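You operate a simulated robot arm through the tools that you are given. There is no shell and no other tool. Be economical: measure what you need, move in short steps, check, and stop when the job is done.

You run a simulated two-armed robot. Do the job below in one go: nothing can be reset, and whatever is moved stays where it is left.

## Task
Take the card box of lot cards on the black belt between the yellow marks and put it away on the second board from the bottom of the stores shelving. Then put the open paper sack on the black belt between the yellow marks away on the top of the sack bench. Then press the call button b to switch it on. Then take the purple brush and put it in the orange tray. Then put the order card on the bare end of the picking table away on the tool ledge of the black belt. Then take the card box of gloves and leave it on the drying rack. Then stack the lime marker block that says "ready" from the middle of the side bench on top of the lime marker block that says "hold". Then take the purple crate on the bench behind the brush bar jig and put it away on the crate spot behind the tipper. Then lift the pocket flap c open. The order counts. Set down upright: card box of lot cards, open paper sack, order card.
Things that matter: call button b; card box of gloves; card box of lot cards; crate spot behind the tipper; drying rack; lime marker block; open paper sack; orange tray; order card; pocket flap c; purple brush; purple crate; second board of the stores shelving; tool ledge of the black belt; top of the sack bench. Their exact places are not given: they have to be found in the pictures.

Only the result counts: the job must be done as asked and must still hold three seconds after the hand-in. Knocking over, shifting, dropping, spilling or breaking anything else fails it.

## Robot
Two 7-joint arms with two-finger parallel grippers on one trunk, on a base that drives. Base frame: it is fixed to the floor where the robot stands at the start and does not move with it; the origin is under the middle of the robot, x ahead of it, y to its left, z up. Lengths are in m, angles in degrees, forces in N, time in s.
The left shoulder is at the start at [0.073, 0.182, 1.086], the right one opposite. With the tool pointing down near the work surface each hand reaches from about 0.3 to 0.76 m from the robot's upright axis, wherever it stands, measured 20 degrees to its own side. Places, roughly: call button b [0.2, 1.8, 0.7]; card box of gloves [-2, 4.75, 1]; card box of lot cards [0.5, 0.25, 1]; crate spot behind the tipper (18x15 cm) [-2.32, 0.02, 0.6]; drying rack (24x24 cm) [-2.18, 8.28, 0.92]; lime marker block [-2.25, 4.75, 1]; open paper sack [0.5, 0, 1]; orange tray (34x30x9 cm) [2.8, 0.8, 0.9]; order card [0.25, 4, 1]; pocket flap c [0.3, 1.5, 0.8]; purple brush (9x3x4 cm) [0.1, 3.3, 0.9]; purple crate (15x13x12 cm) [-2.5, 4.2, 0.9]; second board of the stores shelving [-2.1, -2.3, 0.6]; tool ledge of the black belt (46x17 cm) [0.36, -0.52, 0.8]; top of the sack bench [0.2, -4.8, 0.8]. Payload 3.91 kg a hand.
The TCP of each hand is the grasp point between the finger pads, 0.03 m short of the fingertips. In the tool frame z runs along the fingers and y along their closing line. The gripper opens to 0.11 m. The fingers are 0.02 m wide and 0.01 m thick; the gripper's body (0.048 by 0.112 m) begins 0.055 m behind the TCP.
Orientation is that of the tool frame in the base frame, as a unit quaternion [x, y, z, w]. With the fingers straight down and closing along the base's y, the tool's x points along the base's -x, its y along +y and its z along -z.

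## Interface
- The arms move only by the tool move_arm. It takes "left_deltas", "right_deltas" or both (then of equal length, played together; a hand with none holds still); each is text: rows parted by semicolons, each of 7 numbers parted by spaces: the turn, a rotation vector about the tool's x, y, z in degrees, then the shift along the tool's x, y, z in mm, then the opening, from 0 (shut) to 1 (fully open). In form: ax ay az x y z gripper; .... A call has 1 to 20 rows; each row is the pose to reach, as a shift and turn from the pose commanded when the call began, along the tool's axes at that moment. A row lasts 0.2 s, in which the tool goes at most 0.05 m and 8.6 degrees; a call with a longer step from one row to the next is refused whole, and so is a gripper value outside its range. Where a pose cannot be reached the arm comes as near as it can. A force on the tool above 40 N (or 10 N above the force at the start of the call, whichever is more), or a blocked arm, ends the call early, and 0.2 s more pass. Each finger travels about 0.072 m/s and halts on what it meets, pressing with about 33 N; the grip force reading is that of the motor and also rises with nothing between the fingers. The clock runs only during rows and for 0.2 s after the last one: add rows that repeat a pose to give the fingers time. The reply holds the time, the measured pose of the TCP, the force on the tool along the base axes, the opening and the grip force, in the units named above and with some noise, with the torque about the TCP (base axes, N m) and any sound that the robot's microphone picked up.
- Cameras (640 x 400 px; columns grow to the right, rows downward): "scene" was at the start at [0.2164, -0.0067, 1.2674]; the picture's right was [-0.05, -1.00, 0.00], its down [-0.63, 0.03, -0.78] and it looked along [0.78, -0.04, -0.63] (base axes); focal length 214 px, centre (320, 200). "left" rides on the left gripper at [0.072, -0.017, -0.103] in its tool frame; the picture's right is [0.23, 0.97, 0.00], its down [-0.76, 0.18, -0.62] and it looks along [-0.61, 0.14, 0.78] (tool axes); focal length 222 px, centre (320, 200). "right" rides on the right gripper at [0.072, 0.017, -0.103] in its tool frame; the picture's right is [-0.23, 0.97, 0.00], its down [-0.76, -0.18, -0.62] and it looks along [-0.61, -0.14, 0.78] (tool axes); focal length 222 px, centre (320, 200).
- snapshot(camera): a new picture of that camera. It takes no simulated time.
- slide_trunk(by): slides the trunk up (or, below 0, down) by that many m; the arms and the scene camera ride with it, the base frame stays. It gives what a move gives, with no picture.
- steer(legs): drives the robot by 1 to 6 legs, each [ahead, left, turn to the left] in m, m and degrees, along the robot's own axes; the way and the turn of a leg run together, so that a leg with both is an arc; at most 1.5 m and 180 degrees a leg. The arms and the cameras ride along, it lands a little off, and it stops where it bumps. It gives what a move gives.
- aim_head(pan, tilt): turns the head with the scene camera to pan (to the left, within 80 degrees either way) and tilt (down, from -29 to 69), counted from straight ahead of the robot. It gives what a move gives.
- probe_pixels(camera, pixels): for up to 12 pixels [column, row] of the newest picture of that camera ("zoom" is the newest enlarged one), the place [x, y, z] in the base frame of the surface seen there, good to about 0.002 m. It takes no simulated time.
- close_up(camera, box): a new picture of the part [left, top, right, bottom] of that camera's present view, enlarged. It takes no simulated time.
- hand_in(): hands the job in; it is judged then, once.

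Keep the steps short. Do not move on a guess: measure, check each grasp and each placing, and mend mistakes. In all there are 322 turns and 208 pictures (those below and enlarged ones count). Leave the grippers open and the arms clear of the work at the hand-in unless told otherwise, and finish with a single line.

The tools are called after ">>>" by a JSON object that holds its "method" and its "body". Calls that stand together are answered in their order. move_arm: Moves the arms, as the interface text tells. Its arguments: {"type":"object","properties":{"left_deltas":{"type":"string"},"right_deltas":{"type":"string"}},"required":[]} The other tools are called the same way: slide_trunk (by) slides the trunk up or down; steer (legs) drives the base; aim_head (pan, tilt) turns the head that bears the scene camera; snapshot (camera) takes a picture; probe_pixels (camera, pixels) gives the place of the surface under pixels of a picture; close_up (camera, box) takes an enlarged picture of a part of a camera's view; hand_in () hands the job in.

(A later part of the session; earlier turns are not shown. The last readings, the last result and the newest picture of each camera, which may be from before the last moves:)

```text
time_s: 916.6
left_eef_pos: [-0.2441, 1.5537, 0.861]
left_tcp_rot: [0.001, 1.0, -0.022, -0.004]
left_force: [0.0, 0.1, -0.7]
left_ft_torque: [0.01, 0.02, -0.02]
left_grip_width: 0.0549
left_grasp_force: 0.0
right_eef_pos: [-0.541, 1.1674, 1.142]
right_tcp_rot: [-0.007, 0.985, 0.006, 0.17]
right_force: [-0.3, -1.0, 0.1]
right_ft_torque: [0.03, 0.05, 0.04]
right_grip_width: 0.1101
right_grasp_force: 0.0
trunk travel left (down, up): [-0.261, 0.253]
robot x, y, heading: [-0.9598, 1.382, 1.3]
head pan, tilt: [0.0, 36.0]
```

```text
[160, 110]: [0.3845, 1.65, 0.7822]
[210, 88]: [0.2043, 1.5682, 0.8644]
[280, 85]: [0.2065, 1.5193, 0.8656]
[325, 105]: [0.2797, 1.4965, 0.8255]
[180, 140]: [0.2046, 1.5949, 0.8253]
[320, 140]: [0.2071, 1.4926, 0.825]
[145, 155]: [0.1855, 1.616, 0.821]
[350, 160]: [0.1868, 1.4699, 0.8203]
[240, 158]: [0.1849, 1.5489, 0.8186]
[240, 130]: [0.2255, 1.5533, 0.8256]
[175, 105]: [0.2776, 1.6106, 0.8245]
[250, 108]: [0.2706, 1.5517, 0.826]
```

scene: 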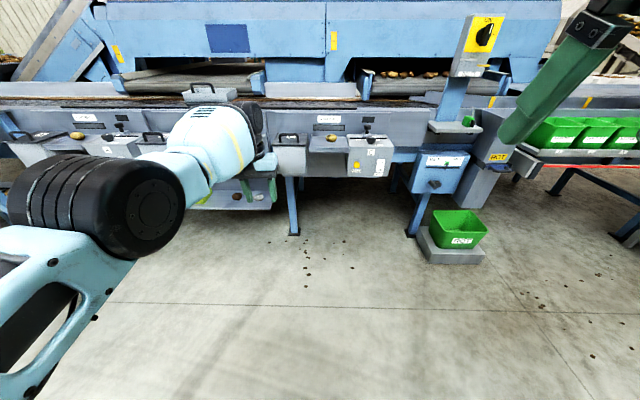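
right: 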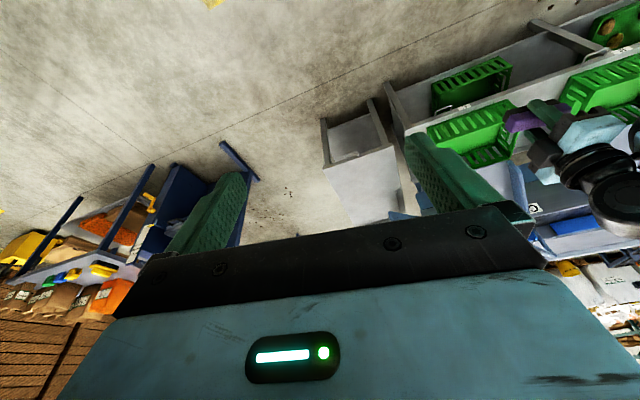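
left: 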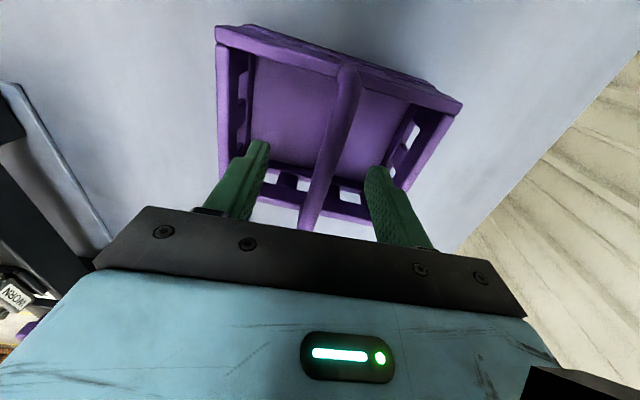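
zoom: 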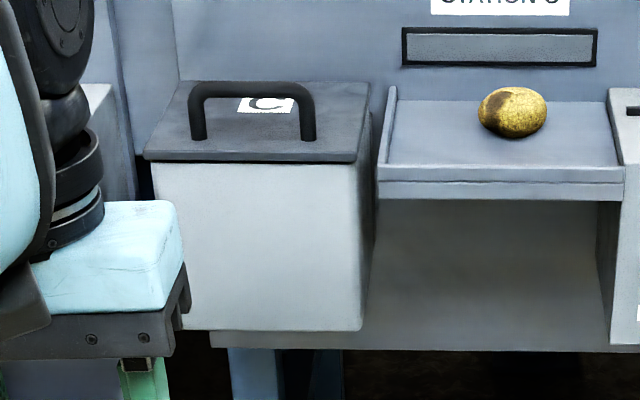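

Flap c: lid z=0.825, front x=0.185, hinge near x≈0.34; handle bar along y at x≈0.207, top z=0.866. I'll yaw the hand 90° so it closes fore-aft, here in the aisle.

>>> {"method": "move_arm", "body": {"left_deltas": "0 0 8.2 0 0 0 0.5; 0 0 16.4 0 0 0 0.5; 0 0 24.6 0 0 0 0.5; 0 0 32.8 0 0 0 0.5; 0 0 41 0 0 0 0.5; 0 0 49.2 0 0 0 0.5; 0 0 57.4 0 0 0 0.5; 0 0 65.6 0 0 0 0.5; 0 0 73.8 0 0 0 0.5; 0 0 82 0 0 0 0.5; 0 0 90 0 0 0 0.5; 0 0 90 0 0 0 0.5"}}

>>> {"method": "move_arm", "body": {"left_deltas": "-7 0 0 0 0 0 0.5; -14 0 0 0 0 0 0.5; -21 0 0 0 0 0 0.5; -28 0 0 0 0 0 0.5; -35 0 0 0 0 0 0.5; -35 0 0 0 0 0 0.5"}}

>>> {"method": "snapshot", "body": {"camera": "scene"}}

```text
time_s: 919.2
left_eef_pos: [-0.244, 1.5531, 0.8617]
left_tcp_rot: [0.709, 0.705, -0.019, 0.012]
left_force: [-0.3, -0.1, 0.5]
left_ft_torque: [-0.01, 0.0, -0.02]
left_grip_width: 0.0551
left_grasp_force: 0.1
right_eef_pos: [-0.5406, 1.1672, 1.1417]
right_tcp_rot: [-0.007, 0.985, 0.006, 0.17]
right_force: [0.0, 0.2, -0.3]
right_ft_torque: [0.02, -0.01, -0.01]
right_grip_width: 0.11
right_grasp_force: 0.1
trunk travel left (down, up): [-0.261, 0.253]
robot x, y, heading: [-0.9575, 1.3774, 1.5]
head pan, tilt: [0.0, 36.0]
```

```text
time_s: 920.6
left_eef_pos: [-0.1444, 1.5243, 0.8665]
left_tcp_rot: [0.675, 0.682, 0.184, 0.213]
left_force: [0.1, 0.5, 0.5]
left_ft_torque: [-0.02, 0.0, -0.01]
left_grip_width: 0.0553
left_grasp_force: 0.1
left hand out of reach, approached as far as the arm can: row 1, 2, 3, 4, 5, 6
right_eef_pos: [-0.5397, 1.1676, 1.141]
right_tcp_rot: [-0.007, 0.986, 0.005, 0.169]
right_force: [-0.7, 0.5, 0.2]
right_ft_torque: [-0.04, 0.03, 0.01]
right_grip_width: 0.1099
right_grasp_force: 0.1
trunk travel left (down, up): [-0.261, 0.253]
robot x, y, heading: [-0.9601, 1.3785, 1.2]
head pan, tilt: [0.0, 36.0]
```

```text
33 pictures are left
```

scene: 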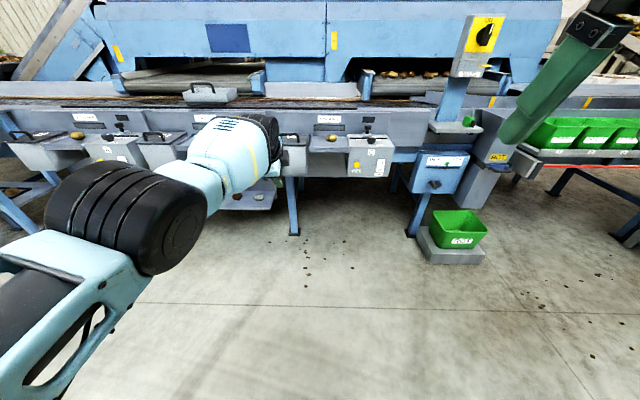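

The hand is now tilted 33° forward with its closing line fore-aft. Raise it 6 cm and narrow the opening.

>>> {"method": "move_arm", "body": {"left_deltas": "0 0 0 0 11 -17 0.4; 0 0 0 0 22 -34 0.35; 0 0 0 0 32 -50 0.3; 0 0 0 0 32 -50 0.3"}}

>>> {"method": "steer", "body": {"legs": [[0.2, 0.02, -1.3]]}}

>>> {"method": "snapshot", "body": {"camera": "left"}}

```text
time_s: 921.6
left_eef_pos: [-0.1424, 1.5239, 0.9267]
left_tcp_rot: [0.672, 0.679, 0.194, 0.224]
left_force: [0.4, 0.9, -0.6]
left_ft_torque: [-0.04, 0.02, -0.01]
left_grip_width: 0.033
left_grasp_force: 0.1
left hand out of reach, approached as far as the arm can: row 1, 2, 3, 4
right_eef_pos: [-0.5401, 1.1674, 1.1423]
right_tcp_rot: [-0.007, 0.985, 0.006, 0.169]
right_force: [0.4, 1.3, -0.3]
right_ft_torque: [-0.05, -0.01, 0.03]
right_grip_width: 0.11
right_grasp_force: 0.1
trunk travel left (down, up): [-0.261, 0.253]
robot x, y, heading: [-0.9583, 1.3808, 1.1]
head pan, tilt: [0.0, 36.0]
```

```text
time_s: 923.2
left_eef_pos: [0.0589, 1.5291, 0.9273]
left_tcp_rot: [0.678, 0.673, 0.192, 0.227]
left_force: [0.4, 0.1, -0.5]
left_ft_torque: [0.0, 0.01, 0.02]
left_grip_width: 0.033
left_grasp_force: 0.1
right_eef_pos: [-0.3465, 1.1817, 1.1413]
right_tcp_rot: [0.003, 0.985, 0.004, 0.17]
right_force: [-0.2, 0.4, -0.8]
right_ft_torque: [-0.03, -0.01, 0.02]
right_grip_width: 0.1098
right_grasp_force: 0.0
trunk travel left (down, up): [-0.261, 0.253]
robot x, y, heading: [-0.759, 1.4051, -0.1]
head pan, tilt: [0.0, 36.0]
```

```text
32 pictures are left
```

left: 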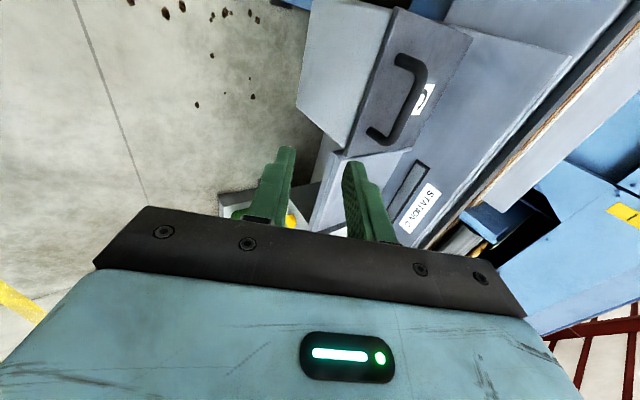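

>>> {"method": "probe_pixels", "body": {"camera": "left", "pixels": [[423, 75], [417, 95], [406, 118], [396, 136], [410, 60], [375, 136], [395, 30], [460, 35], [415, 145], [355, 140], [400, 100]]}}

>>> {"method": "close_up", "body": {"camera": "left", "box": [330, 0, 490, 160]}}

```text
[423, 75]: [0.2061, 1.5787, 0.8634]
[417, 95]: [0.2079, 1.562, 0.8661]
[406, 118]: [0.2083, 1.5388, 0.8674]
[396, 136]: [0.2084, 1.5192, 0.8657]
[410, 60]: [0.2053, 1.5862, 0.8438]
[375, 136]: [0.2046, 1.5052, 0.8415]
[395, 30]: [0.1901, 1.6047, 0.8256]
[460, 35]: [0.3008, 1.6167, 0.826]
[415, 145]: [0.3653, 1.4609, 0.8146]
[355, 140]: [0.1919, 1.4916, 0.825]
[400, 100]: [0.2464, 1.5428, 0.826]
```

```text
2.50 times, centred on (410, 80) of left
```

zoom: 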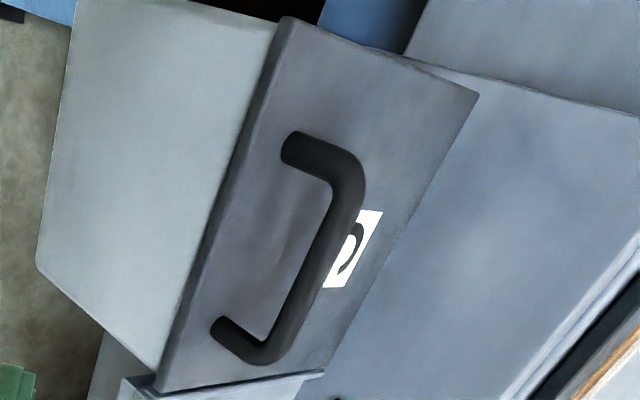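

Bar centre (0.210,1.545,0.861). Drive 0.107 ahead, 0.018 left to the pre-grasp.

>>> {"method": "steer", "body": {"legs": [[0.107, 0.018, 0]]}}

>>> {"method": "move_arm", "body": {"left_deltas": "0 0 0 0 0 15 0.3; 0 0 0 0 0 30 0.3; 0 0 0 0 0 30 0.3"}}

>>> {"method": "close_up", "body": {"camera": "left", "box": [230, 60, 470, 240]}}

```text
time_s: 924.3
left_eef_pos: [0.1614, 1.5492, 0.9259]
left_tcp_rot: [0.678, 0.673, 0.191, 0.225]
left_force: [0.0, 0.0, -0.5]
left_ft_torque: [0.02, 0.01, 0.01]
left_grip_width: 0.0328
left_grasp_force: 0.1
right_eef_pos: [-0.2432, 1.1995, 1.1403]
right_tcp_rot: [0.003, 0.986, 0.004, 0.169]
right_force: [0.5, 0.1, 1.2]
right_ft_torque: [-0.03, 0.04, 0.0]
right_grip_width: 0.1101
right_grasp_force: 0.1
trunk travel left (down, up): [-0.261, 0.253]
robot x, y, heading: [-0.6564, 1.4172, 0.2]
head pan, tilt: [0.0, 36.0]
```

```text
time_s: 925.1
left_eef_pos: [0.1668, 1.5485, 0.9003]
left_tcp_rot: [0.678, 0.673, 0.193, 0.226]
left_force: [0.5, -0.9, 0.1]
left_ft_torque: [0.0, -0.01, 0.01]
left_grip_width: 0.0333
left_grasp_force: 0.1
left hand out of reach, approached as far as the arm can: row 1, 2, 3
right_eef_pos: [-0.2437, 1.2002, 1.142]
right_tcp_rot: [0.004, 0.986, 0.004, 0.169]
right_force: [-0.1, 0.0, -0.1]
right_ft_torque: [0.0, 0.01, -0.03]
right_grip_width: 0.1103
right_grasp_force: 0.1
trunk travel left (down, up): [-0.261, 0.253]
robot x, y, heading: [-0.6569, 1.419, 0.2]
head pan, tilt: [0.0, 36.0]
```

```text
2.22 times, centred on (350, 150) of left
```

zoom: 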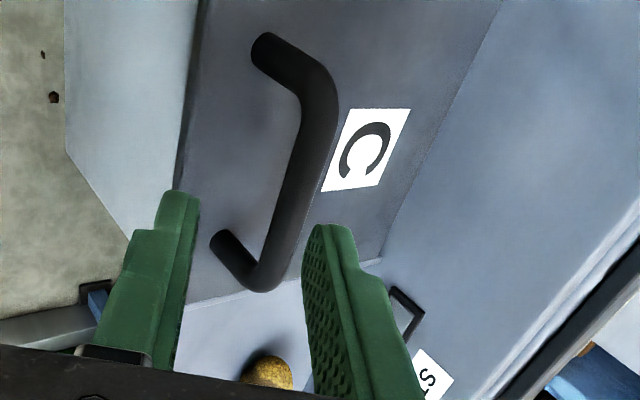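

Drive 33 mm ahead (upper finger passes above the bar), then lower 24 mm.

>>> {"method": "steer", "body": {"legs": [[0.034, 0, 0]]}}

>>> {"method": "slide_trunk", "body": {"by": -0.022}}

>>> {"method": "close_up", "body": {"camera": "left", "box": [230, 60, 470, 240]}}

```text
time_s: 926.0
left_eef_pos: [0.2006, 1.5499, 0.8997]
left_tcp_rot: [0.678, 0.673, 0.192, 0.226]
left_force: [0.2, 0.2, 0.5]
left_ft_torque: [0.0, 0.0, -0.03]
left_grip_width: 0.0332
left_grasp_force: 0.0
right_eef_pos: [-0.2075, 1.1999, 1.1423]
right_tcp_rot: [0.002, 0.985, 0.005, 0.17]
right_force: [0.2, 0.4, -1.0]
right_ft_torque: [0.0, 0.0, 0.02]
right_grip_width: 0.1101
right_grasp_force: 0.0
trunk travel left (down, up): [-0.261, 0.253]
robot x, y, heading: [-0.6208, 1.4184, -0.1]
head pan, tilt: [0.0, 36.0]
```

```text
time_s: 926.7
left_eef_pos: [0.1995, 1.5498, 0.8795]
left_tcp_rot: [0.678, 0.672, 0.193, 0.227]
left_force: [0.0, 0.7, 0.9]
left_ft_torque: [-0.01, 0.01, 0.0]
left_grip_width: 0.0327
left_grasp_force: 0.1
right_eef_pos: [-0.2099, 1.1993, 1.1198]
right_tcp_rot: [0.001, 0.985, 0.005, 0.171]
right_force: [-1.0, 0.1, -0.3]
right_ft_torque: [0.02, -0.01, -0.02]
right_grip_width: 0.11
right_grasp_force: 0.1
trunk travel left (down, up): [-0.239, 0.275]
robot x, y, heading: [-0.6226, 1.4185, 0.2]
head pan, tilt: [0.0, 36.0]
```

```text
2.22 times, centred on (350, 150) of left
```

zoom: 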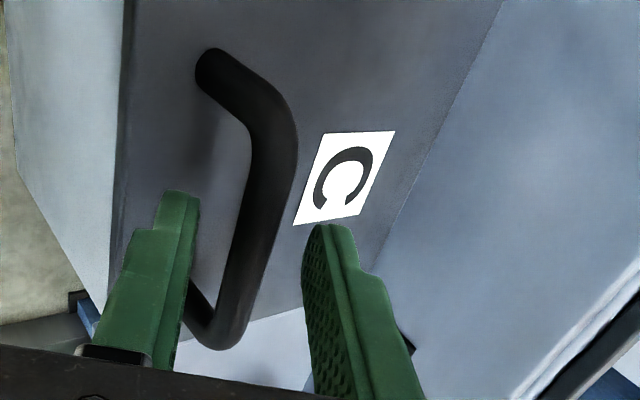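

The bar is trapped between the fingers; the lower finger will hook it. Lift along the arc with trunk and base in small alternating steps.

>>> {"method": "slide_trunk", "body": {"by": 0.025}}

>>> {"method": "steer", "body": {"legs": [[0.01, 0, 0]]}}

>>> {"method": "slide_trunk", "body": {"by": 0.02}}

>>> {"method": "close_up", "body": {"camera": "left", "box": [200, 40, 480, 240]}}

```text
time_s: 927.4
left_eef_pos: [0.2005, 1.5494, 0.9021]
left_tcp_rot: [0.678, 0.673, 0.192, 0.225]
left_force: [-0.2, -0.5, -0.1]
left_ft_torque: [0.0, 0.0, 0.01]
left_grip_width: 0.0329
left_grasp_force: 0.0
right_eef_pos: [-0.208, 1.1992, 1.1449]
right_tcp_rot: [0.002, 0.986, 0.005, 0.169]
right_force: [0.5, -0.7, -0.2]
right_ft_torque: [-0.02, 0.03, 0.0]
right_grip_width: 0.1099
right_grasp_force: 0.0
trunk travel left (down, up): [-0.264, 0.25]
robot x, y, heading: [-0.6213, 1.4191, 0.3]
head pan, tilt: [0.0, 36.0]
```

```text
time_s: 928.1
left_eef_pos: [0.2095, 1.5491, 0.9031]
left_tcp_rot: [0.678, 0.673, 0.192, 0.226]
left_force: [-1.3, -0.7, 1.2]
left_ft_torque: [-0.02, 0.09, 0.01]
left_grip_width: 0.0337
left_grasp_force: 0.5
right_eef_pos: [-0.1997, 1.1988, 1.1453]
right_tcp_rot: [0.002, 0.986, 0.004, 0.169]
right_force: [-0.3, 0.7, 0.6]
right_ft_torque: [-0.02, 0.05, -0.01]
right_grip_width: 0.11
right_grasp_force: 0.0
trunk travel left (down, up): [-0.264, 0.25]
robot x, y, heading: [-0.6114, 1.4197, -0.0]
head pan, tilt: [0.0, 36.0]
```

```text
time_s: 928.8
left_eef_pos: [0.2072, 1.5491, 0.9313]
left_tcp_rot: [0.676, 0.672, 0.196, 0.23]
left_force: [0.5, 0.3, -0.5]
left_ft_torque: [0.0, 0.03, 0.01]
left_grip_width: 0.033
left_grasp_force: 0.1
right_eef_pos: [-0.1981, 1.1994, 1.1637]
right_tcp_rot: [0.003, 0.986, 0.004, 0.169]
right_force: [0.3, 0.3, -0.1]
right_ft_torque: [0.02, 0.01, 0.01]
right_grip_width: 0.1102
right_grasp_force: 0.1
trunk travel left (down, up): [-0.284, 0.23]
robot x, y, heading: [-0.6135, 1.4215, 0.1]
head pan, tilt: [0.0, 36.0]
```

```text
2.00 times, centred on (340, 140) of left
```

zoom: 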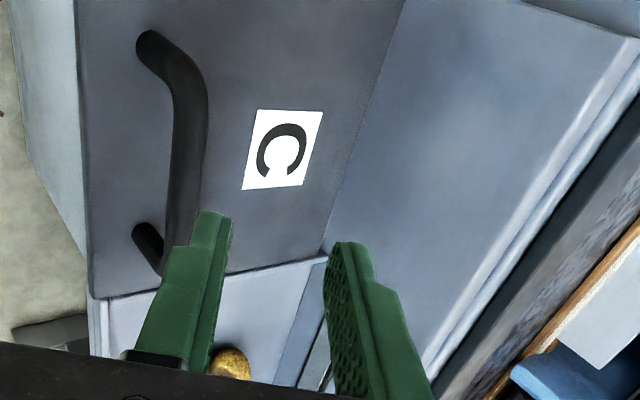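

The bar slipped off the tips; a firm grip is needed. Go back to the earlier pose and close on the bar.

>>> {"method": "steer", "body": {"legs": [[-0.007, 0, 0]]}}

>>> {"method": "slide_trunk", "body": {"by": -0.05}}

>>> {"method": "close_up", "body": {"camera": "left", "box": [200, 40, 480, 240]}}

```text
time_s: 929.5
left_eef_pos: [0.2006, 1.55, 0.9316]
left_tcp_rot: [0.676, 0.671, 0.198, 0.23]
left_force: [-0.1, 0.4, -0.1]
left_ft_torque: [0.0, 0.0, -0.02]
left_grip_width: 0.0331
left_grasp_force: 0.0
right_eef_pos: [-0.2062, 1.2001, 1.1655]
right_tcp_rot: [0.002, 0.985, 0.005, 0.17]
right_force: [0.2, 0.2, 0.4]
right_ft_torque: [0.0, -0.01, -0.02]
right_grip_width: 0.1099
right_grasp_force: 0.1
trunk travel left (down, up): [-0.284, 0.23]
robot x, y, heading: [-0.6216, 1.4184, 0.2]
head pan, tilt: [0.0, 36.0]
```

```text
time_s: 930.5
left_eef_pos: [0.1996, 1.5494, 0.8832]
left_tcp_rot: [0.676, 0.671, 0.197, 0.231]
left_force: [-0.2, -1.7, -0.2]
left_ft_torque: [-0.01, -0.02, -0.02]
left_grip_width: 0.033
left_grasp_force: 0.0
right_eef_pos: [-0.2066, 1.1999, 1.114]
right_tcp_rot: [0.002, 0.985, 0.005, 0.17]
right_force: [0.0, 1.4, 0.7]
right_ft_torque: [0.01, -0.02, -0.01]
right_grip_width: 0.11
right_grasp_force: 0.2
trunk travel left (down, up): [-0.234, 0.28]
robot x, y, heading: [-0.6192, 1.4206, 0.1]
head pan, tilt: [0.0, 36.0]
```

```text
2.00 times, centred on (340, 140) of left
```

zoom: 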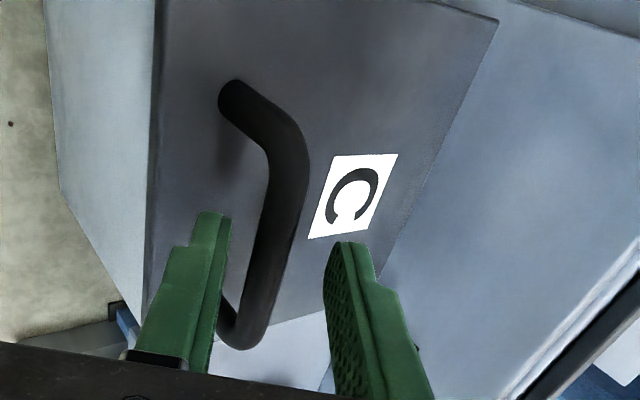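

Bar is between the fingers. Lower 8 mm and close firmly.

>>> {"method": "slide_trunk", "body": {"by": -0.008}}

>>> {"method": "move_arm", "body": {"left_deltas": "0 0 0 0 0 0 0.2; 0 0 0 0 0 0 0.1; 0 0 0 0 0 0 0; 0 0 0 0 0 0 0; 0 0 0 0 0 0 0"}}

```text
time_s: 931.0
left_eef_pos: [0.1997, 1.5506, 0.8744]
left_tcp_rot: [0.677, 0.671, 0.197, 0.23]
left_force: [0.2, -0.3, 1.2]
left_ft_torque: [0.01, -0.04, 0.0]
left_grip_width: 0.033
left_grasp_force: 0.1
right_eef_pos: [-0.2068, 1.1996, 1.1059]
right_tcp_rot: [0.002, 0.985, 0.005, 0.17]
right_force: [0.2, -0.6, 0.6]
right_ft_torque: [-0.01, -0.01, 0.0]
right_grip_width: 0.1101
right_grasp_force: 0.0
trunk travel left (down, up): [-0.226, 0.288]
robot x, y, heading: [-0.6203, 1.4186, 0.1]
head pan, tilt: [0.0, 36.0]
```

```text
time_s: 932.2
left_eef_pos: [0.201, 1.5503, 0.8754]
left_tcp_rot: [0.677, 0.671, 0.198, 0.23]
left_force: [10.5, 1.2, 4.3]
left_ft_torque: [0.34, -0.15, -0.54]
left_grip_width: 0.0113
left_grasp_force: 45.0
right_eef_pos: [-0.2066, 1.1996, 1.1066]
right_tcp_rot: [0.003, 0.986, 0.005, 0.169]
right_force: [-0.1, 0.4, 0.0]
right_ft_torque: [0.02, -0.03, -0.01]
right_grip_width: 0.1102
right_grasp_force: 0.0
trunk travel left (down, up): [-0.226, 0.288]
robot x, y, heading: [-0.6193, 1.4199, 0.4]
head pan, tilt: [0.0, 36.0]
```

Firm grip (11 mm). Lift: trunk up, base forward in small steps, watching forces.

>>> {"method": "slide_trunk", "body": {"by": 0.02}}

>>> {"method": "steer", "body": {"legs": [[0.013, 0, 0]]}}

>>> {"method": "slide_trunk", "body": {"by": 0.02}}

>>> {"method": "close_up", "body": {"camera": "left", "box": [200, 40, 480, 240]}}

```text
time_s: 932.7
left_eef_pos: [0.2053, 1.55, 0.8824]
left_tcp_rot: [0.677, 0.671, 0.196, 0.229]
left_force: [24.4, -1.1, -9.8]
left_ft_torque: [0.13, -0.27, -0.6]
left_grip_width: 0.0113
left_grasp_force: 45.7
right_eef_pos: [-0.2033, 1.1988, 1.1217]
right_tcp_rot: [0.002, 0.985, 0.005, 0.17]
right_force: [0.1, -1.0, -0.9]
right_ft_torque: [0.0, -0.01, 0.0]
right_grip_width: 0.1102
right_grasp_force: 0.0
trunk travel left (down, up): [-0.24, 0.274]
robot x, y, heading: [-0.6194, 1.4181, 0.2]
head pan, tilt: [0.0, 36.0]
stopped: the force on the tool passed its limit at 43 N (the readings are from after the stop); the commanded pose is now the measured one
```

```text
time_s: 933.5
left_eef_pos: [0.2097, 1.5493, 0.8921]
left_tcp_rot: [0.677, 0.67, 0.198, 0.232]
left_force: [-32.5, 3.5, 16.1]
left_ft_torque: [0.35, 0.26, -0.64]
left_grip_width: 0.0113
left_grasp_force: 45.1
right_eef_pos: [-0.1989, 1.199, 1.1238]
right_tcp_rot: [0.002, 0.985, 0.005, 0.174]
right_force: [0.4, 0.2, -0.5]
right_ft_torque: [0.0, 0.01, 0.01]
right_grip_width: 0.1099
right_grasp_force: 0.1
trunk travel left (down, up): [-0.24, 0.274]
robot x, y, heading: [-0.6042, 1.4149, 0.4]
head pan, tilt: [0.0, 36.0]
```

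```text
time_s: 934.1
left_eef_pos: [0.216, 1.5502, 0.905]
left_tcp_rot: [0.677, 0.671, 0.196, 0.23]
left_force: [17.8, -1.2, -11.4]
left_ft_torque: [0.14, -0.25, -0.76]
left_grip_width: 0.0115
left_grasp_force: 45.0
right_eef_pos: [-0.1915, 1.1983, 1.1415]
right_tcp_rot: [0.002, 0.985, 0.004, 0.17]
right_force: [-0.6, 0.1, -0.2]
right_ft_torque: [-0.03, 0.0, -0.05]
right_grip_width: 0.1099
right_grasp_force: 0.1
trunk travel left (down, up): [-0.26, 0.254]
robot x, y, heading: [-0.6075, 1.4157, 0.6]
head pan, tilt: [0.0, 36.0]
```

```text
2.00 times, centred on (340, 140) of left
```

zoom: 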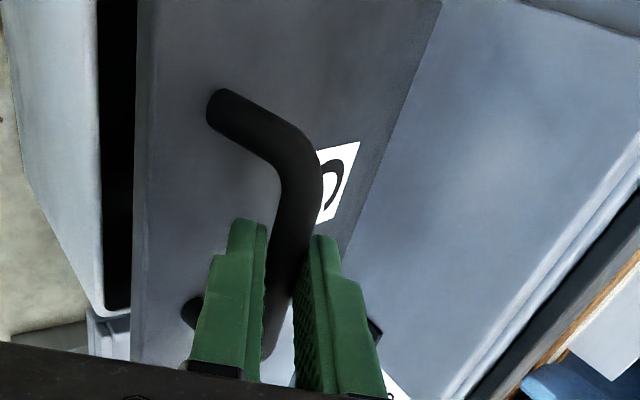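

It works: the lid is rising (~15°). Continue: forward, up, forward, up.

>>> {"method": "steer", "body": {"legs": [[0.017, 0, 0]]}}

>>> {"method": "slide_trunk", "body": {"by": 0.018}}

>>> {"method": "steer", "body": {"legs": [[0.017, 0, 0]]}}

>>> {"method": "slide_trunk", "body": {"by": 0.014}}

```text
time_s: 934.9
left_eef_pos: [0.2248, 1.55, 0.9152]
left_tcp_rot: [0.676, 0.67, 0.2, 0.233]
left_force: [-29.8, 4.4, 24.8]
left_ft_torque: [0.42, 0.21, -0.63]
left_grip_width: 0.0117
left_grasp_force: 45.5
right_eef_pos: [-0.1847, 1.2001, 1.1449]
right_tcp_rot: [0.002, 0.985, 0.004, 0.173]
right_force: [0.6, 0.1, -0.8]
right_ft_torque: [0.06, -0.02, 0.01]
right_grip_width: 0.1101
right_grasp_force: 0.0
trunk travel left (down, up): [-0.26, 0.254]
robot x, y, heading: [-0.5905, 1.4201, 0.2]
head pan, tilt: [0.0, 36.0]
```

```text
time_s: 935.6
left_eef_pos: [0.2321, 1.5499, 0.9239]
left_tcp_rot: [0.677, 0.671, 0.196, 0.23]
left_force: [17.3, -1.4, -16.4]
left_ft_torque: [-0.02, -0.08, -0.89]
left_grip_width: 0.0114
left_grasp_force: 44.7
right_eef_pos: [-0.1759, 1.2005, 1.1587]
right_tcp_rot: [0.003, 0.986, 0.005, 0.169]
right_force: [-1.1, 0.1, -0.5]
right_ft_torque: [0.0, 0.0, 0.01]
right_grip_width: 0.1099
right_grasp_force: 0.1
trunk travel left (down, up): [-0.278, 0.236]
robot x, y, heading: [-0.59, 1.4229, 0.2]
head pan, tilt: [0.0, 36.0]
```

```text
time_s: 936.4
left_eef_pos: [0.2447, 1.5486, 0.934]
left_tcp_rot: [0.676, 0.67, 0.2, 0.233]
left_force: [-12.6, 2.1, 15.9]
left_ft_torque: [0.49, -0.02, -0.6]
left_grip_width: 0.0113
left_grasp_force: 45.0
right_eef_pos: [-0.1636, 1.199, 1.161]
right_tcp_rot: [0.002, 0.985, 0.005, 0.173]
right_force: [0.5, -0.1, 0.0]
right_ft_torque: [-0.01, 0.0, -0.01]
right_grip_width: 0.1099
right_grasp_force: 0.0
trunk travel left (down, up): [-0.278, 0.236]
robot x, y, heading: [-0.5745, 1.4216, 0.5]
head pan, tilt: [0.0, 36.0]
```

```text
time_s: 937.0
left_eef_pos: [0.2481, 1.5499, 0.9376]
left_tcp_rot: [0.677, 0.67, 0.197, 0.23]
left_force: [16.6, -3.1, -24.6]
left_ft_torque: [0.22, 0.0, -0.77]
left_grip_width: 0.0114
left_grasp_force: 45.0
right_eef_pos: [-0.1577, 1.2005, 1.1719]
right_tcp_rot: [0.002, 0.986, 0.005, 0.169]
right_force: [0.7, 0.0, -0.1]
right_ft_torque: [-0.03, -0.03, 0.01]
right_grip_width: 0.11
right_grasp_force: 0.0
trunk travel left (down, up): [-0.292, 0.222]
robot x, y, heading: [-0.5693, 1.4204, 0.0]
head pan, tilt: [0.0, 36.0]
```

Lid ≈36° open. Continue mostly forward now.

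>>> {"method": "steer", "body": {"legs": [[0.02, 0, 0]]}}

>>> {"method": "slide_trunk", "body": {"by": 0.008}}

>>> {"method": "steer", "body": {"legs": [[0.02, 0, 0]]}}

>>> {"method": "slide_trunk", "body": {"by": 0.006}}

>>> {"method": "snapshot", "body": {"camera": "left"}}

```text
time_s: 937.8
left_eef_pos: [0.2649, 1.55, 0.9489]
left_tcp_rot: [0.676, 0.668, 0.202, 0.235]
left_force: [-4.2, -1.3, 6.2]
left_ft_torque: [0.79, 0.04, -0.4]
left_grip_width: 0.0118
left_grasp_force: 45.3
right_eef_pos: [-0.1433, 1.1993, 1.1745]
right_tcp_rot: [0.002, 0.985, 0.004, 0.172]
right_force: [-0.2, 0.4, 0.2]
right_ft_torque: [0.01, -0.04, -0.02]
right_grip_width: 0.1097
right_grasp_force: 0.0
trunk travel left (down, up): [-0.292, 0.222]
robot x, y, heading: [-0.5552, 1.4186, 0.3]
head pan, tilt: [0.0, 36.0]
```

```text
time_s: 938.3
left_eef_pos: [0.2675, 1.5512, 0.9509]
left_tcp_rot: [0.677, 0.669, 0.199, 0.231]
left_force: [9.4, -1.5, -19.0]
left_ft_torque: [0.33, 0.13, -0.73]
left_grip_width: 0.0115
left_grasp_force: 44.8
right_eef_pos: [-0.1381, 1.1994, 1.1821]
right_tcp_rot: [0.002, 0.985, 0.004, 0.171]
right_force: [0.2, 0.4, 0.4]
right_ft_torque: [-0.03, 0.02, 0.02]
right_grip_width: 0.1104
right_grasp_force: 0.0
trunk travel left (down, up): [-0.3, 0.214]
robot x, y, heading: [-0.5521, 1.4184, 0.1]
head pan, tilt: [0.0, 36.0]
```

```text
time_s: 939.1
left_eef_pos: [0.285, 1.55, 0.9586]
left_tcp_rot: [0.677, 0.668, 0.203, 0.234]
left_force: [-3.2, -2.4, 3.1]
left_ft_torque: [0.51, 0.16, -0.53]
left_grip_width: 0.0115
left_grasp_force: 45.2
right_eef_pos: [-0.1219, 1.1987, 1.1822]
right_tcp_rot: [0.001, 0.985, 0.005, 0.172]
right_force: [0.0, 0.3, 0.3]
right_ft_torque: [0.04, 0.03, -0.02]
right_grip_width: 0.1102
right_grasp_force: 0.0
trunk travel left (down, up): [-0.3, 0.214]
robot x, y, heading: [-0.5323, 1.4197, -0.1]
head pan, tilt: [0.0, 36.0]
```

```text
time_s: 939.7
left_eef_pos: [0.2838, 1.55, 0.9596]
left_tcp_rot: [0.677, 0.669, 0.201, 0.232]
left_force: [4.7, -3.1, -17.3]
left_ft_torque: [0.73, 0.16, -0.49]
left_grip_width: 0.0111
left_grasp_force: 45.1
right_eef_pos: [-0.1211, 1.2005, 1.1879]
right_tcp_rot: [0.002, 0.985, 0.004, 0.17]
right_force: [0.5, 0.1, -0.1]
right_ft_torque: [0.01, -0.03, 0.0]
right_grip_width: 0.1099
right_grasp_force: 0.1
trunk travel left (down, up): [-0.306, 0.208]
robot x, y, heading: [-0.5322, 1.4177, 0.4]
head pan, tilt: [0.0, 36.0]
```

```text
25 pictures are left
```

left: 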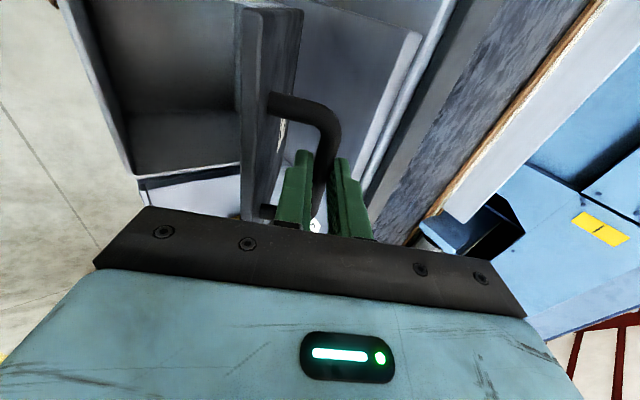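

Lid ≈57° open. Forward two more steps.

>>> {"method": "steer", "body": {"legs": [[0.022, 0, 0]]}}

>>> {"method": "steer", "body": {"legs": [[0.02, 0, 0]]}}

>>> {"method": "snapshot", "body": {"camera": "left"}}

>>> {"method": "snapshot", "body": {"camera": "scene"}}

```text
time_s: 940.5
left_eef_pos: [0.3067, 1.5495, 0.9661]
left_tcp_rot: [0.675, 0.668, 0.204, 0.237]
left_force: [-1.9, -3.4, -2.4]
left_ft_torque: [0.38, 0.32, -0.69]
left_grip_width: 0.0115
left_grasp_force: 45.0
right_eef_pos: [-0.0994, 1.2006, 1.1875]
right_tcp_rot: [0.002, 0.985, 0.005, 0.171]
right_force: [-0.6, 0.5, 0.2]
right_ft_torque: [-0.01, 0.03, 0.0]
right_grip_width: 0.1099
right_grasp_force: 0.0
trunk travel left (down, up): [-0.306, 0.208]
robot x, y, heading: [-0.5187, 1.4132, 0.3]
head pan, tilt: [0.0, 36.0]
```

```text
time_s: 941.3
left_eef_pos: [0.3253, 1.5489, 0.9664]
left_tcp_rot: [0.676, 0.667, 0.205, 0.237]
left_force: [-1.6, 0.1, 6.8]
left_ft_torque: [0.61, 0.15, -0.43]
left_grip_width: 0.0114
left_grasp_force: 45.3
right_eef_pos: [-0.0817, 1.2002, 1.1892]
right_tcp_rot: [0.002, 0.985, 0.005, 0.172]
right_force: [0.5, -0.6, -1.1]
right_ft_torque: [0.02, 0.02, 0.02]
right_grip_width: 0.1101
right_grasp_force: 0.1
trunk travel left (down, up): [-0.306, 0.208]
robot x, y, heading: [-0.4975, 1.4215, 0.3]
head pan, tilt: [0.0, 36.0]
```

```text
24 pictures are left
```

left: 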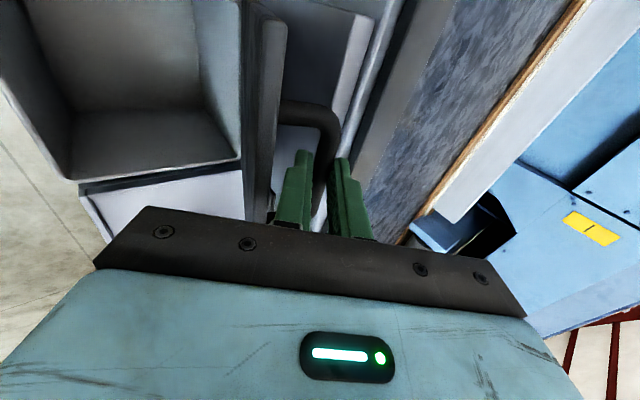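

```text
23 pictures are left
```

scene: 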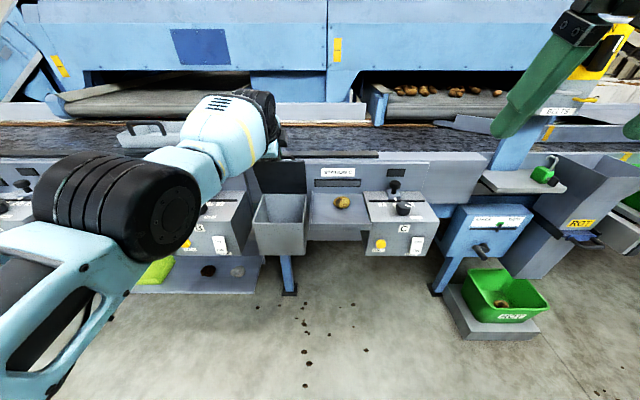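

>>> {"method": "close_up", "body": {"camera": "scene", "box": [230, 130, 340, 210]}}

>>> {"method": "probe_pixels", "body": {"camera": "zoom", "pixels": [[200, 185], [200, 230], [200, 265], [260, 185], [260, 262], [330, 210], [190, 160], [270, 160], [350, 170], [200, 310]]}}

```text
5.00 times, centred on (285, 170) of scene
```

zoom: 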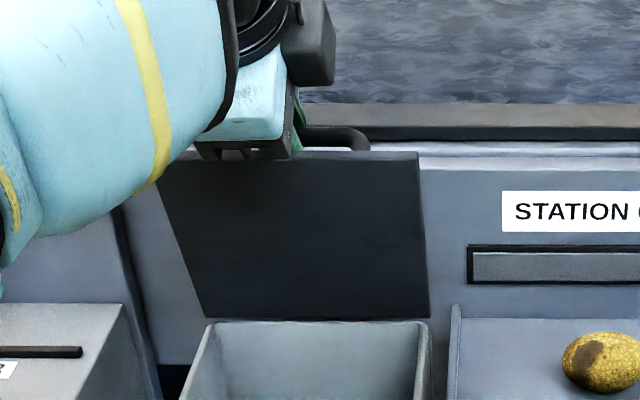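

```text
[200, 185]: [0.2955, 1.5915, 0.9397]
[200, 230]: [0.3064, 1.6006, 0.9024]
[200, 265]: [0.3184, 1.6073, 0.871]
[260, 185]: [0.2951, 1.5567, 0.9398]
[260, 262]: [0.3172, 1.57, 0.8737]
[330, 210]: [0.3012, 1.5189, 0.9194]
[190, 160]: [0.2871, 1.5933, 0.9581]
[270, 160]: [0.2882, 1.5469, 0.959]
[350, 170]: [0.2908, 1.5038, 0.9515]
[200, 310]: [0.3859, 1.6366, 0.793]
```

Lid at ≈70°. Push further: forward 20 mm, then again.

>>> {"method": "steer", "body": {"legs": [[0.02, 0, 0]]}}

>>> {"method": "slide_trunk", "body": {"by": -0.004}}

>>> {"method": "steer", "body": {"legs": [[0.018, 0, 0]]}}

>>> {"method": "close_up", "body": {"camera": "scene", "box": [230, 130, 340, 210]}}

>>> {"method": "probe_pixels", "body": {"camera": "zoom", "pixels": [[260, 200], [260, 270], [330, 200], [330, 280], [380, 190], [380, 280]]}}

```text
time_s: 942.1
left_eef_pos: [0.3473, 1.5507, 0.9665]
left_tcp_rot: [0.676, 0.667, 0.204, 0.236]
left_force: [-3.6, 1.5, -2.0]
left_ft_torque: [0.44, 0.53, -0.69]
left_grip_width: 0.0115
left_grasp_force: 45.1
right_eef_pos: [-0.0595, 1.2009, 1.1872]
right_tcp_rot: [0.002, 0.985, 0.005, 0.171]
right_force: [0.3, -0.4, 0.4]
right_ft_torque: [-0.01, 0.02, 0.03]
right_grip_width: 0.1097
right_grasp_force: 0.0
trunk travel left (down, up): [-0.306, 0.208]
robot x, y, heading: [-0.4736, 1.4209, 0.1]
head pan, tilt: [0.0, 36.0]
```

```text
time_s: 942.6
left_eef_pos: [0.3446, 1.5481, 0.9656]
left_tcp_rot: [0.676, 0.666, 0.207, 0.237]
left_force: [-0.5, 1.0, 10.5]
left_ft_torque: [0.49, 0.3, -0.73]
left_grip_width: 0.0111
left_grasp_force: 45.0
right_eef_pos: [-0.0621, 1.2007, 1.1844]
right_tcp_rot: [0.001, 0.985, 0.006, 0.172]
right_force: [-0.7, 0.0, -0.2]
right_ft_torque: [-0.01, -0.03, 0.01]
right_grip_width: 0.11
right_grasp_force: 0.1
trunk travel left (down, up): [-0.302, 0.212]
robot x, y, heading: [-0.4743, 1.4178, 0.5]
head pan, tilt: [0.0, 36.0]
```

```text
time_s: 943.5
left_eef_pos: [0.353, 1.5497, 0.9658]
left_tcp_rot: [0.681, 0.668, 0.197, 0.227]
left_force: [-15.9, 1.3, 13.5]
left_ft_torque: [0.32, 2.64, -0.27]
left_grip_width: 0.0113
left_grasp_force: 44.7
right_eef_pos: [-0.048, 1.2019, 1.1855]
right_tcp_rot: [0.0, 0.985, 0.005, 0.173]
right_force: [0.8, 0.1, 0.5]
right_ft_torque: [0.0, -0.01, -0.04]
right_grip_width: 0.1099
right_grasp_force: 0.0
trunk travel left (down, up): [-0.302, 0.212]
robot x, y, heading: [-0.4612, 1.422, 0.2]
head pan, tilt: [0.0, 36.0]
stopped in leg 1: the force on the tool passed its limit at 60 N (the readings are from after the stop); the commanded pose is now the measured one
```

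```text
5.00 times, centred on (285, 170) of scene
```

zoom: 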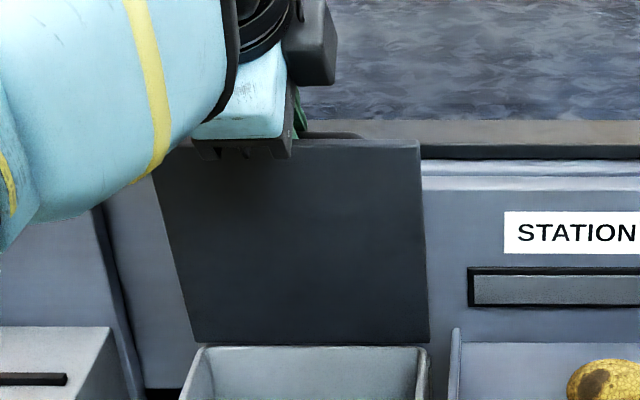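

```text
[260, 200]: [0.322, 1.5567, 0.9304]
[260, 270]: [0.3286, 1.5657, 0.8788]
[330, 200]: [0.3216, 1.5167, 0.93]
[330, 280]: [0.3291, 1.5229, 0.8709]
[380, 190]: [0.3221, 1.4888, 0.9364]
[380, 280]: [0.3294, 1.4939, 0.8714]
```

Lid ≈83°, stopped by contact. Relax 4 mm and open the fingers slightly to see whether the lid holds.

>>> {"method": "steer", "body": {"legs": [[-0.005, 0, 0]]}}

>>> {"method": "move_arm", "body": {"left_deltas": "0 0 0 0 0 0 0.15; 0 0 0 0 0 0 0.25; 0 0 0 0 0 0 0.25; 0 0 0 0 0 0 0.25"}}

>>> {"method": "snapshot", "body": {"camera": "left"}}

>>> {"method": "close_up", "body": {"camera": "scene", "box": [230, 130, 340, 210]}}

>>> {"method": "probe_pixels", "body": {"camera": "zoom", "pixels": [[260, 200], [260, 270], [330, 200], [330, 280], [380, 190], [380, 280]]}}

```text
time_s: 944.2
left_eef_pos: [0.3489, 1.5492, 0.9656]
left_tcp_rot: [0.679, 0.668, 0.199, 0.23]
left_force: [-3.1, 2.6, 15.6]
left_ft_torque: [0.33, 0.63, -0.32]
left_grip_width: 0.0114
left_grasp_force: 45.0
right_eef_pos: [-0.0523, 1.2006, 1.1848]
right_tcp_rot: [0.001, 0.985, 0.004, 0.173]
right_force: [-0.4, -0.3, 0.5]
right_ft_torque: [-0.02, 0.01, -0.02]
right_grip_width: 0.1101
right_grasp_force: 0.1
trunk travel left (down, up): [-0.302, 0.212]
robot x, y, heading: [-0.4669, 1.4231, 0.3]
head pan, tilt: [0.0, 36.0]
```

```text
time_s: 945.2
left_eef_pos: [0.351, 1.5495, 0.9642]
left_tcp_rot: [0.679, 0.668, 0.199, 0.23]
left_force: [0.7, -0.5, -0.1]
left_ft_torque: [0.03, 0.0, 0.01]
left_grip_width: 0.0273
left_grasp_force: 0.0
right_eef_pos: [-0.0513, 1.1999, 1.1844]
right_tcp_rot: [0.001, 0.985, 0.005, 0.171]
right_force: [-0.1, 0.5, 0.5]
right_ft_torque: [0.0, 0.01, 0.02]
right_grip_width: 0.1101
right_grasp_force: 0.2
trunk travel left (down, up): [-0.302, 0.212]
robot x, y, heading: [-0.4666, 1.4201, 0.4]
head pan, tilt: [0.0, 36.0]
```

```text
20 pictures are left
```

left: 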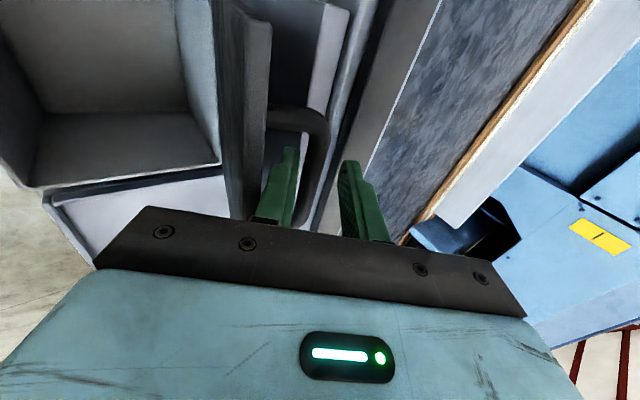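

```text
5.00 times, centred on (285, 170) of scene
```

zoom: 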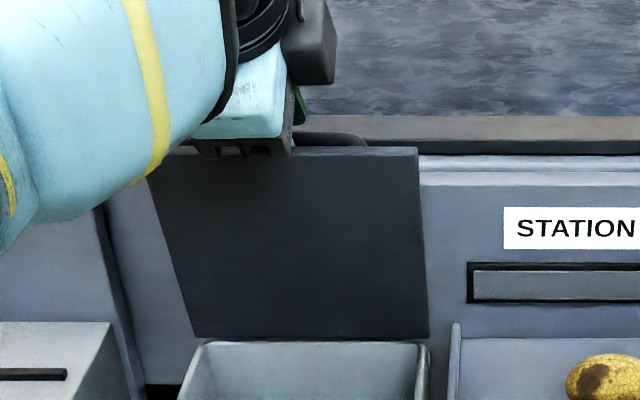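

```text
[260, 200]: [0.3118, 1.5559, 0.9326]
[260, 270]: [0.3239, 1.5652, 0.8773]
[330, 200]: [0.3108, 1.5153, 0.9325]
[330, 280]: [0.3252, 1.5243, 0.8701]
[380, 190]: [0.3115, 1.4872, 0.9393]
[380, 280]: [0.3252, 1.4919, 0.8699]
```

The lid settled at ≈77°. Test if it holds by itself: move 7 mm back and re-measure.

>>> {"method": "steer", "body": {"legs": [[-0.008, 0, 0]]}}

>>> {"method": "close_up", "body": {"camera": "scene", "box": [230, 130, 340, 210]}}

>>> {"method": "probe_pixels", "body": {"camera": "zoom", "pixels": [[260, 200], [260, 270], [330, 200], [330, 280], [380, 190], [380, 280]]}}

```text
time_s: 945.9
left_eef_pos: [0.3424, 1.5506, 0.9635]
left_tcp_rot: [0.679, 0.668, 0.199, 0.23]
left_force: [1.0, -0.8, -0.4]
left_ft_torque: [-0.01, 0.06, 0.02]
left_grip_width: 0.0275
left_grasp_force: 0.1
right_eef_pos: [-0.0601, 1.1999, 1.184]
right_tcp_rot: [0.001, 0.985, 0.004, 0.171]
right_force: [0.4, 0.1, 0.1]
right_ft_torque: [-0.02, 0.01, 0.0]
right_grip_width: 0.1103
right_grasp_force: 0.0
trunk travel left (down, up): [-0.302, 0.212]
robot x, y, heading: [-0.4722, 1.4186, 0.2]
head pan, tilt: [0.0, 36.0]
```

```text
5.00 times, centred on (285, 170) of scene
```

zoom: 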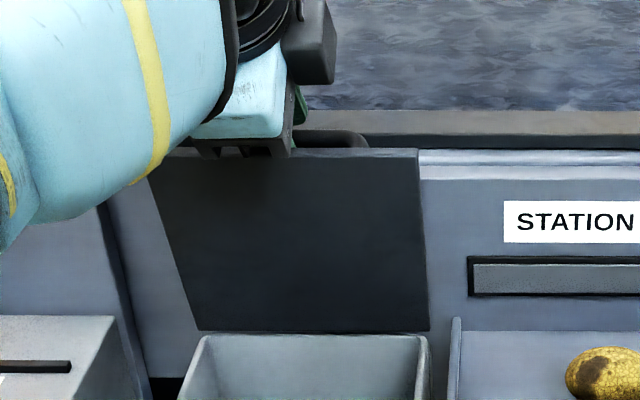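

```text
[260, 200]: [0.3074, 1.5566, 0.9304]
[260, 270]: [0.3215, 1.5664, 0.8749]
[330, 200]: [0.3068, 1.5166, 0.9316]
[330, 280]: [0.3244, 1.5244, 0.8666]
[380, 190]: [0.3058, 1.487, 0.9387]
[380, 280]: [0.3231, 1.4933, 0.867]
```

The lid still leans on the finger. Measure the panel and rim behind it to see what stopped it.

>>> {"method": "probe_pixels", "body": {"camera": "zoom", "pixels": [[460, 153], [460, 160], [460, 172], [460, 190], [460, 225], [340, 137], [365, 142], [300, 145], [240, 150], [400, 152], [460, 128], [460, 142]]}}

```text
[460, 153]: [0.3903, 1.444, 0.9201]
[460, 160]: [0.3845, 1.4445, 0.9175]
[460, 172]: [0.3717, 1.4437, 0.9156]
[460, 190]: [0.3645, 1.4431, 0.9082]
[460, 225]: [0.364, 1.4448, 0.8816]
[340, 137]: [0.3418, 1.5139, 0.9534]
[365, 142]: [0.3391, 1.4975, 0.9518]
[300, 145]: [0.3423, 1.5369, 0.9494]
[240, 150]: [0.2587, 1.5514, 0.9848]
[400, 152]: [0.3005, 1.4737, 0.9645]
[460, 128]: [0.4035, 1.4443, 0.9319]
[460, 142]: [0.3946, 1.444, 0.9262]
```

The forward-tilted finger wedges against the lid's edge. I'll make the hand more upright in small turns while driving forward, keeping the bar trapped.

>>> {"method": "move_arm", "body": {"left_deltas": "0 0 0 0 0 0 0.18; 4 0 0 0 0 0 0.18; 8 0 0 0 0 0 0.18; 8 0 0 0 0 0 0.18"}}

>>> {"method": "steer", "body": {"legs": [[0.02, 0, 0]]}}

>>> {"method": "snapshot", "body": {"camera": "left"}}

```text
time_s: 946.9
left_eef_pos: [0.3211, 1.5538, 0.9608]
left_tcp_rot: [0.693, 0.681, 0.151, 0.181]
left_force: [-0.8, 0.2, -0.2]
left_ft_torque: [-0.01, 0.02, -0.03]
left_grip_width: 0.0198
left_grasp_force: 0.1
left hand out of reach, approached as far as the arm can: row 2, 3, 4
right_eef_pos: [-0.0598, 1.2009, 1.1851]
right_tcp_rot: [0.001, 0.985, 0.004, 0.17]
right_force: [0.1, 0.2, -0.7]
right_ft_torque: [-0.01, 0.01, 0.01]
right_grip_width: 0.1098
right_grasp_force: 0.0
trunk travel left (down, up): [-0.302, 0.212]
robot x, y, heading: [-0.4725, 1.4183, 0.4]
head pan, tilt: [0.0, 36.0]
```

```text
time_s: 947.7
left_eef_pos: [0.3408, 1.5529, 0.9611]
left_tcp_rot: [0.694, 0.68, 0.152, 0.182]
left_force: [0.5, 0.4, -0.3]
left_ft_torque: [-0.01, 0.01, 0.0]
left_grip_width: 0.0195
left_grasp_force: 0.0
right_eef_pos: [-0.0403, 1.2019, 1.1855]
right_tcp_rot: [0.0, 0.985, 0.004, 0.172]
right_force: [-0.1, 0.4, -0.7]
right_ft_torque: [0.0, 0.0, 0.0]
right_grip_width: 0.1099
right_grasp_force: 0.0
trunk travel left (down, up): [-0.302, 0.212]
robot x, y, heading: [-0.4553, 1.4194, 0.1]
head pan, tilt: [0.0, 36.0]
```

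```text
17 pictures are left
```

left: 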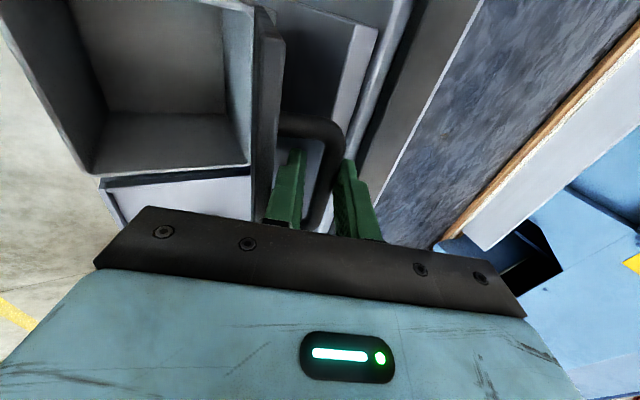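

It works. Repeat: turn 8° and drive 28 mm, twice.

>>> {"method": "move_arm", "body": {"left_deltas": "4 0 0 0 0 0 0.18; 8 0 0 0 0 0 0.18; 8 0 0 0 0 0 0.18"}}

>>> {"method": "steer", "body": {"legs": [[0.026, 0, 0]]}}

>>> {"method": "move_arm", "body": {"left_deltas": "4 0 0 0 0 0 0.18; 8 0 0 0 0 0 0.18; 8 0 0 0 0 0 0.18"}}

>>> {"method": "steer", "body": {"legs": [[0.026, 0, 0]]}}

>>> {"method": "snapshot", "body": {"camera": "left"}}

```text
time_s: 948.5
left_eef_pos: [0.3135, 1.5571, 0.956]
left_tcp_rot: [0.705, 0.689, 0.104, 0.134]
left_force: [-0.6, 0.1, 1.4]
left_ft_torque: [0.02, -0.02, -0.03]
left_grip_width: 0.0197
left_grasp_force: 0.1
left hand out of reach, approached as far as the arm can: row 1, 2, 3
right_eef_pos: [-0.0405, 1.2013, 1.1855]
right_tcp_rot: [0.0, 0.985, 0.005, 0.172]
right_force: [-0.5, -0.8, 0.0]
right_ft_torque: [0.0, -0.02, -0.01]
right_grip_width: 0.11
right_grasp_force: 0.1
trunk travel left (down, up): [-0.302, 0.212]
robot x, y, heading: [-0.4527, 1.4204, 0.2]
head pan, tilt: [0.0, 36.0]
```

```text
time_s: 949.3
left_eef_pos: [0.3412, 1.5568, 0.9566]
left_tcp_rot: [0.705, 0.689, 0.103, 0.133]
left_force: [0.5, -0.2, 0.7]
left_ft_torque: [0.0, 0.01, 0.04]
left_grip_width: 0.0203
left_grasp_force: 0.1
right_eef_pos: [-0.0149, 1.2016, 1.1844]
right_tcp_rot: [0.001, 0.985, 0.005, 0.172]
right_force: [-0.7, -0.4, -0.1]
right_ft_torque: [-0.02, 0.01, 0.01]
right_grip_width: 0.1099
right_grasp_force: 0.0
trunk travel left (down, up): [-0.302, 0.212]
robot x, y, heading: [-0.4269, 1.4187, 0.6]
head pan, tilt: [0.0, 36.0]
```

```text
time_s: 950.1
left_eef_pos: [0.3149, 1.5613, 0.9529]
left_tcp_rot: [0.712, 0.695, 0.056, 0.084]
left_force: [0.1, 0.3, -0.5]
left_ft_torque: [0.03, 0.02, 0.0]
left_grip_width: 0.0199
left_grasp_force: 0.0
left hand out of reach, approached as far as the arm can: row 1, 2, 3
right_eef_pos: [-0.0145, 1.2019, 1.1846]
right_tcp_rot: [0.001, 0.985, 0.005, 0.172]
right_force: [-0.4, -0.2, -0.3]
right_ft_torque: [0.01, 0.0, 0.01]
right_grip_width: 0.1101
right_grasp_force: 0.0
trunk travel left (down, up): [-0.302, 0.212]
robot x, y, heading: [-0.4288, 1.4201, 0.2]
head pan, tilt: [0.0, 36.0]
```

```text
time_s: 951.0
left_eef_pos: [0.3415, 1.5604, 0.9529]
left_tcp_rot: [0.712, 0.695, 0.057, 0.084]
left_force: [-0.1, -0.2, 0.5]
left_ft_torque: [0.01, 0.02, 0.0]
left_grip_width: 0.0199
left_grasp_force: 0.2
right_eef_pos: [0.0114, 1.2022, 1.1854]
right_tcp_rot: [0.001, 0.985, 0.005, 0.171]
right_force: [0.0, 1.2, 1.1]
right_ft_torque: [0.03, 0.05, 0.0]
right_grip_width: 0.1099
right_grasp_force: 0.1
trunk travel left (down, up): [-0.302, 0.212]
robot x, y, heading: [-0.4029, 1.4205, 0.3]
head pan, tilt: [0.0, 36.0]
```

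```text
16 pictures are left
```

left: 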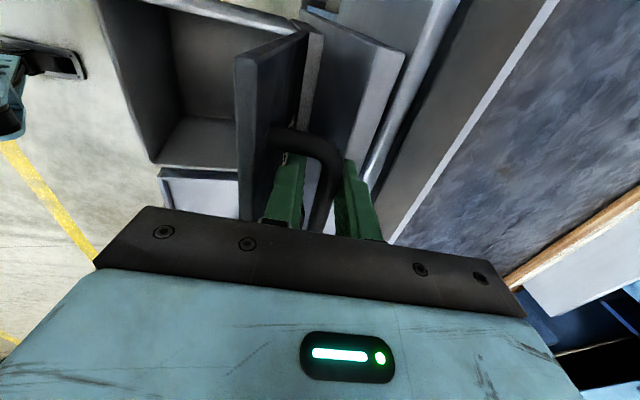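

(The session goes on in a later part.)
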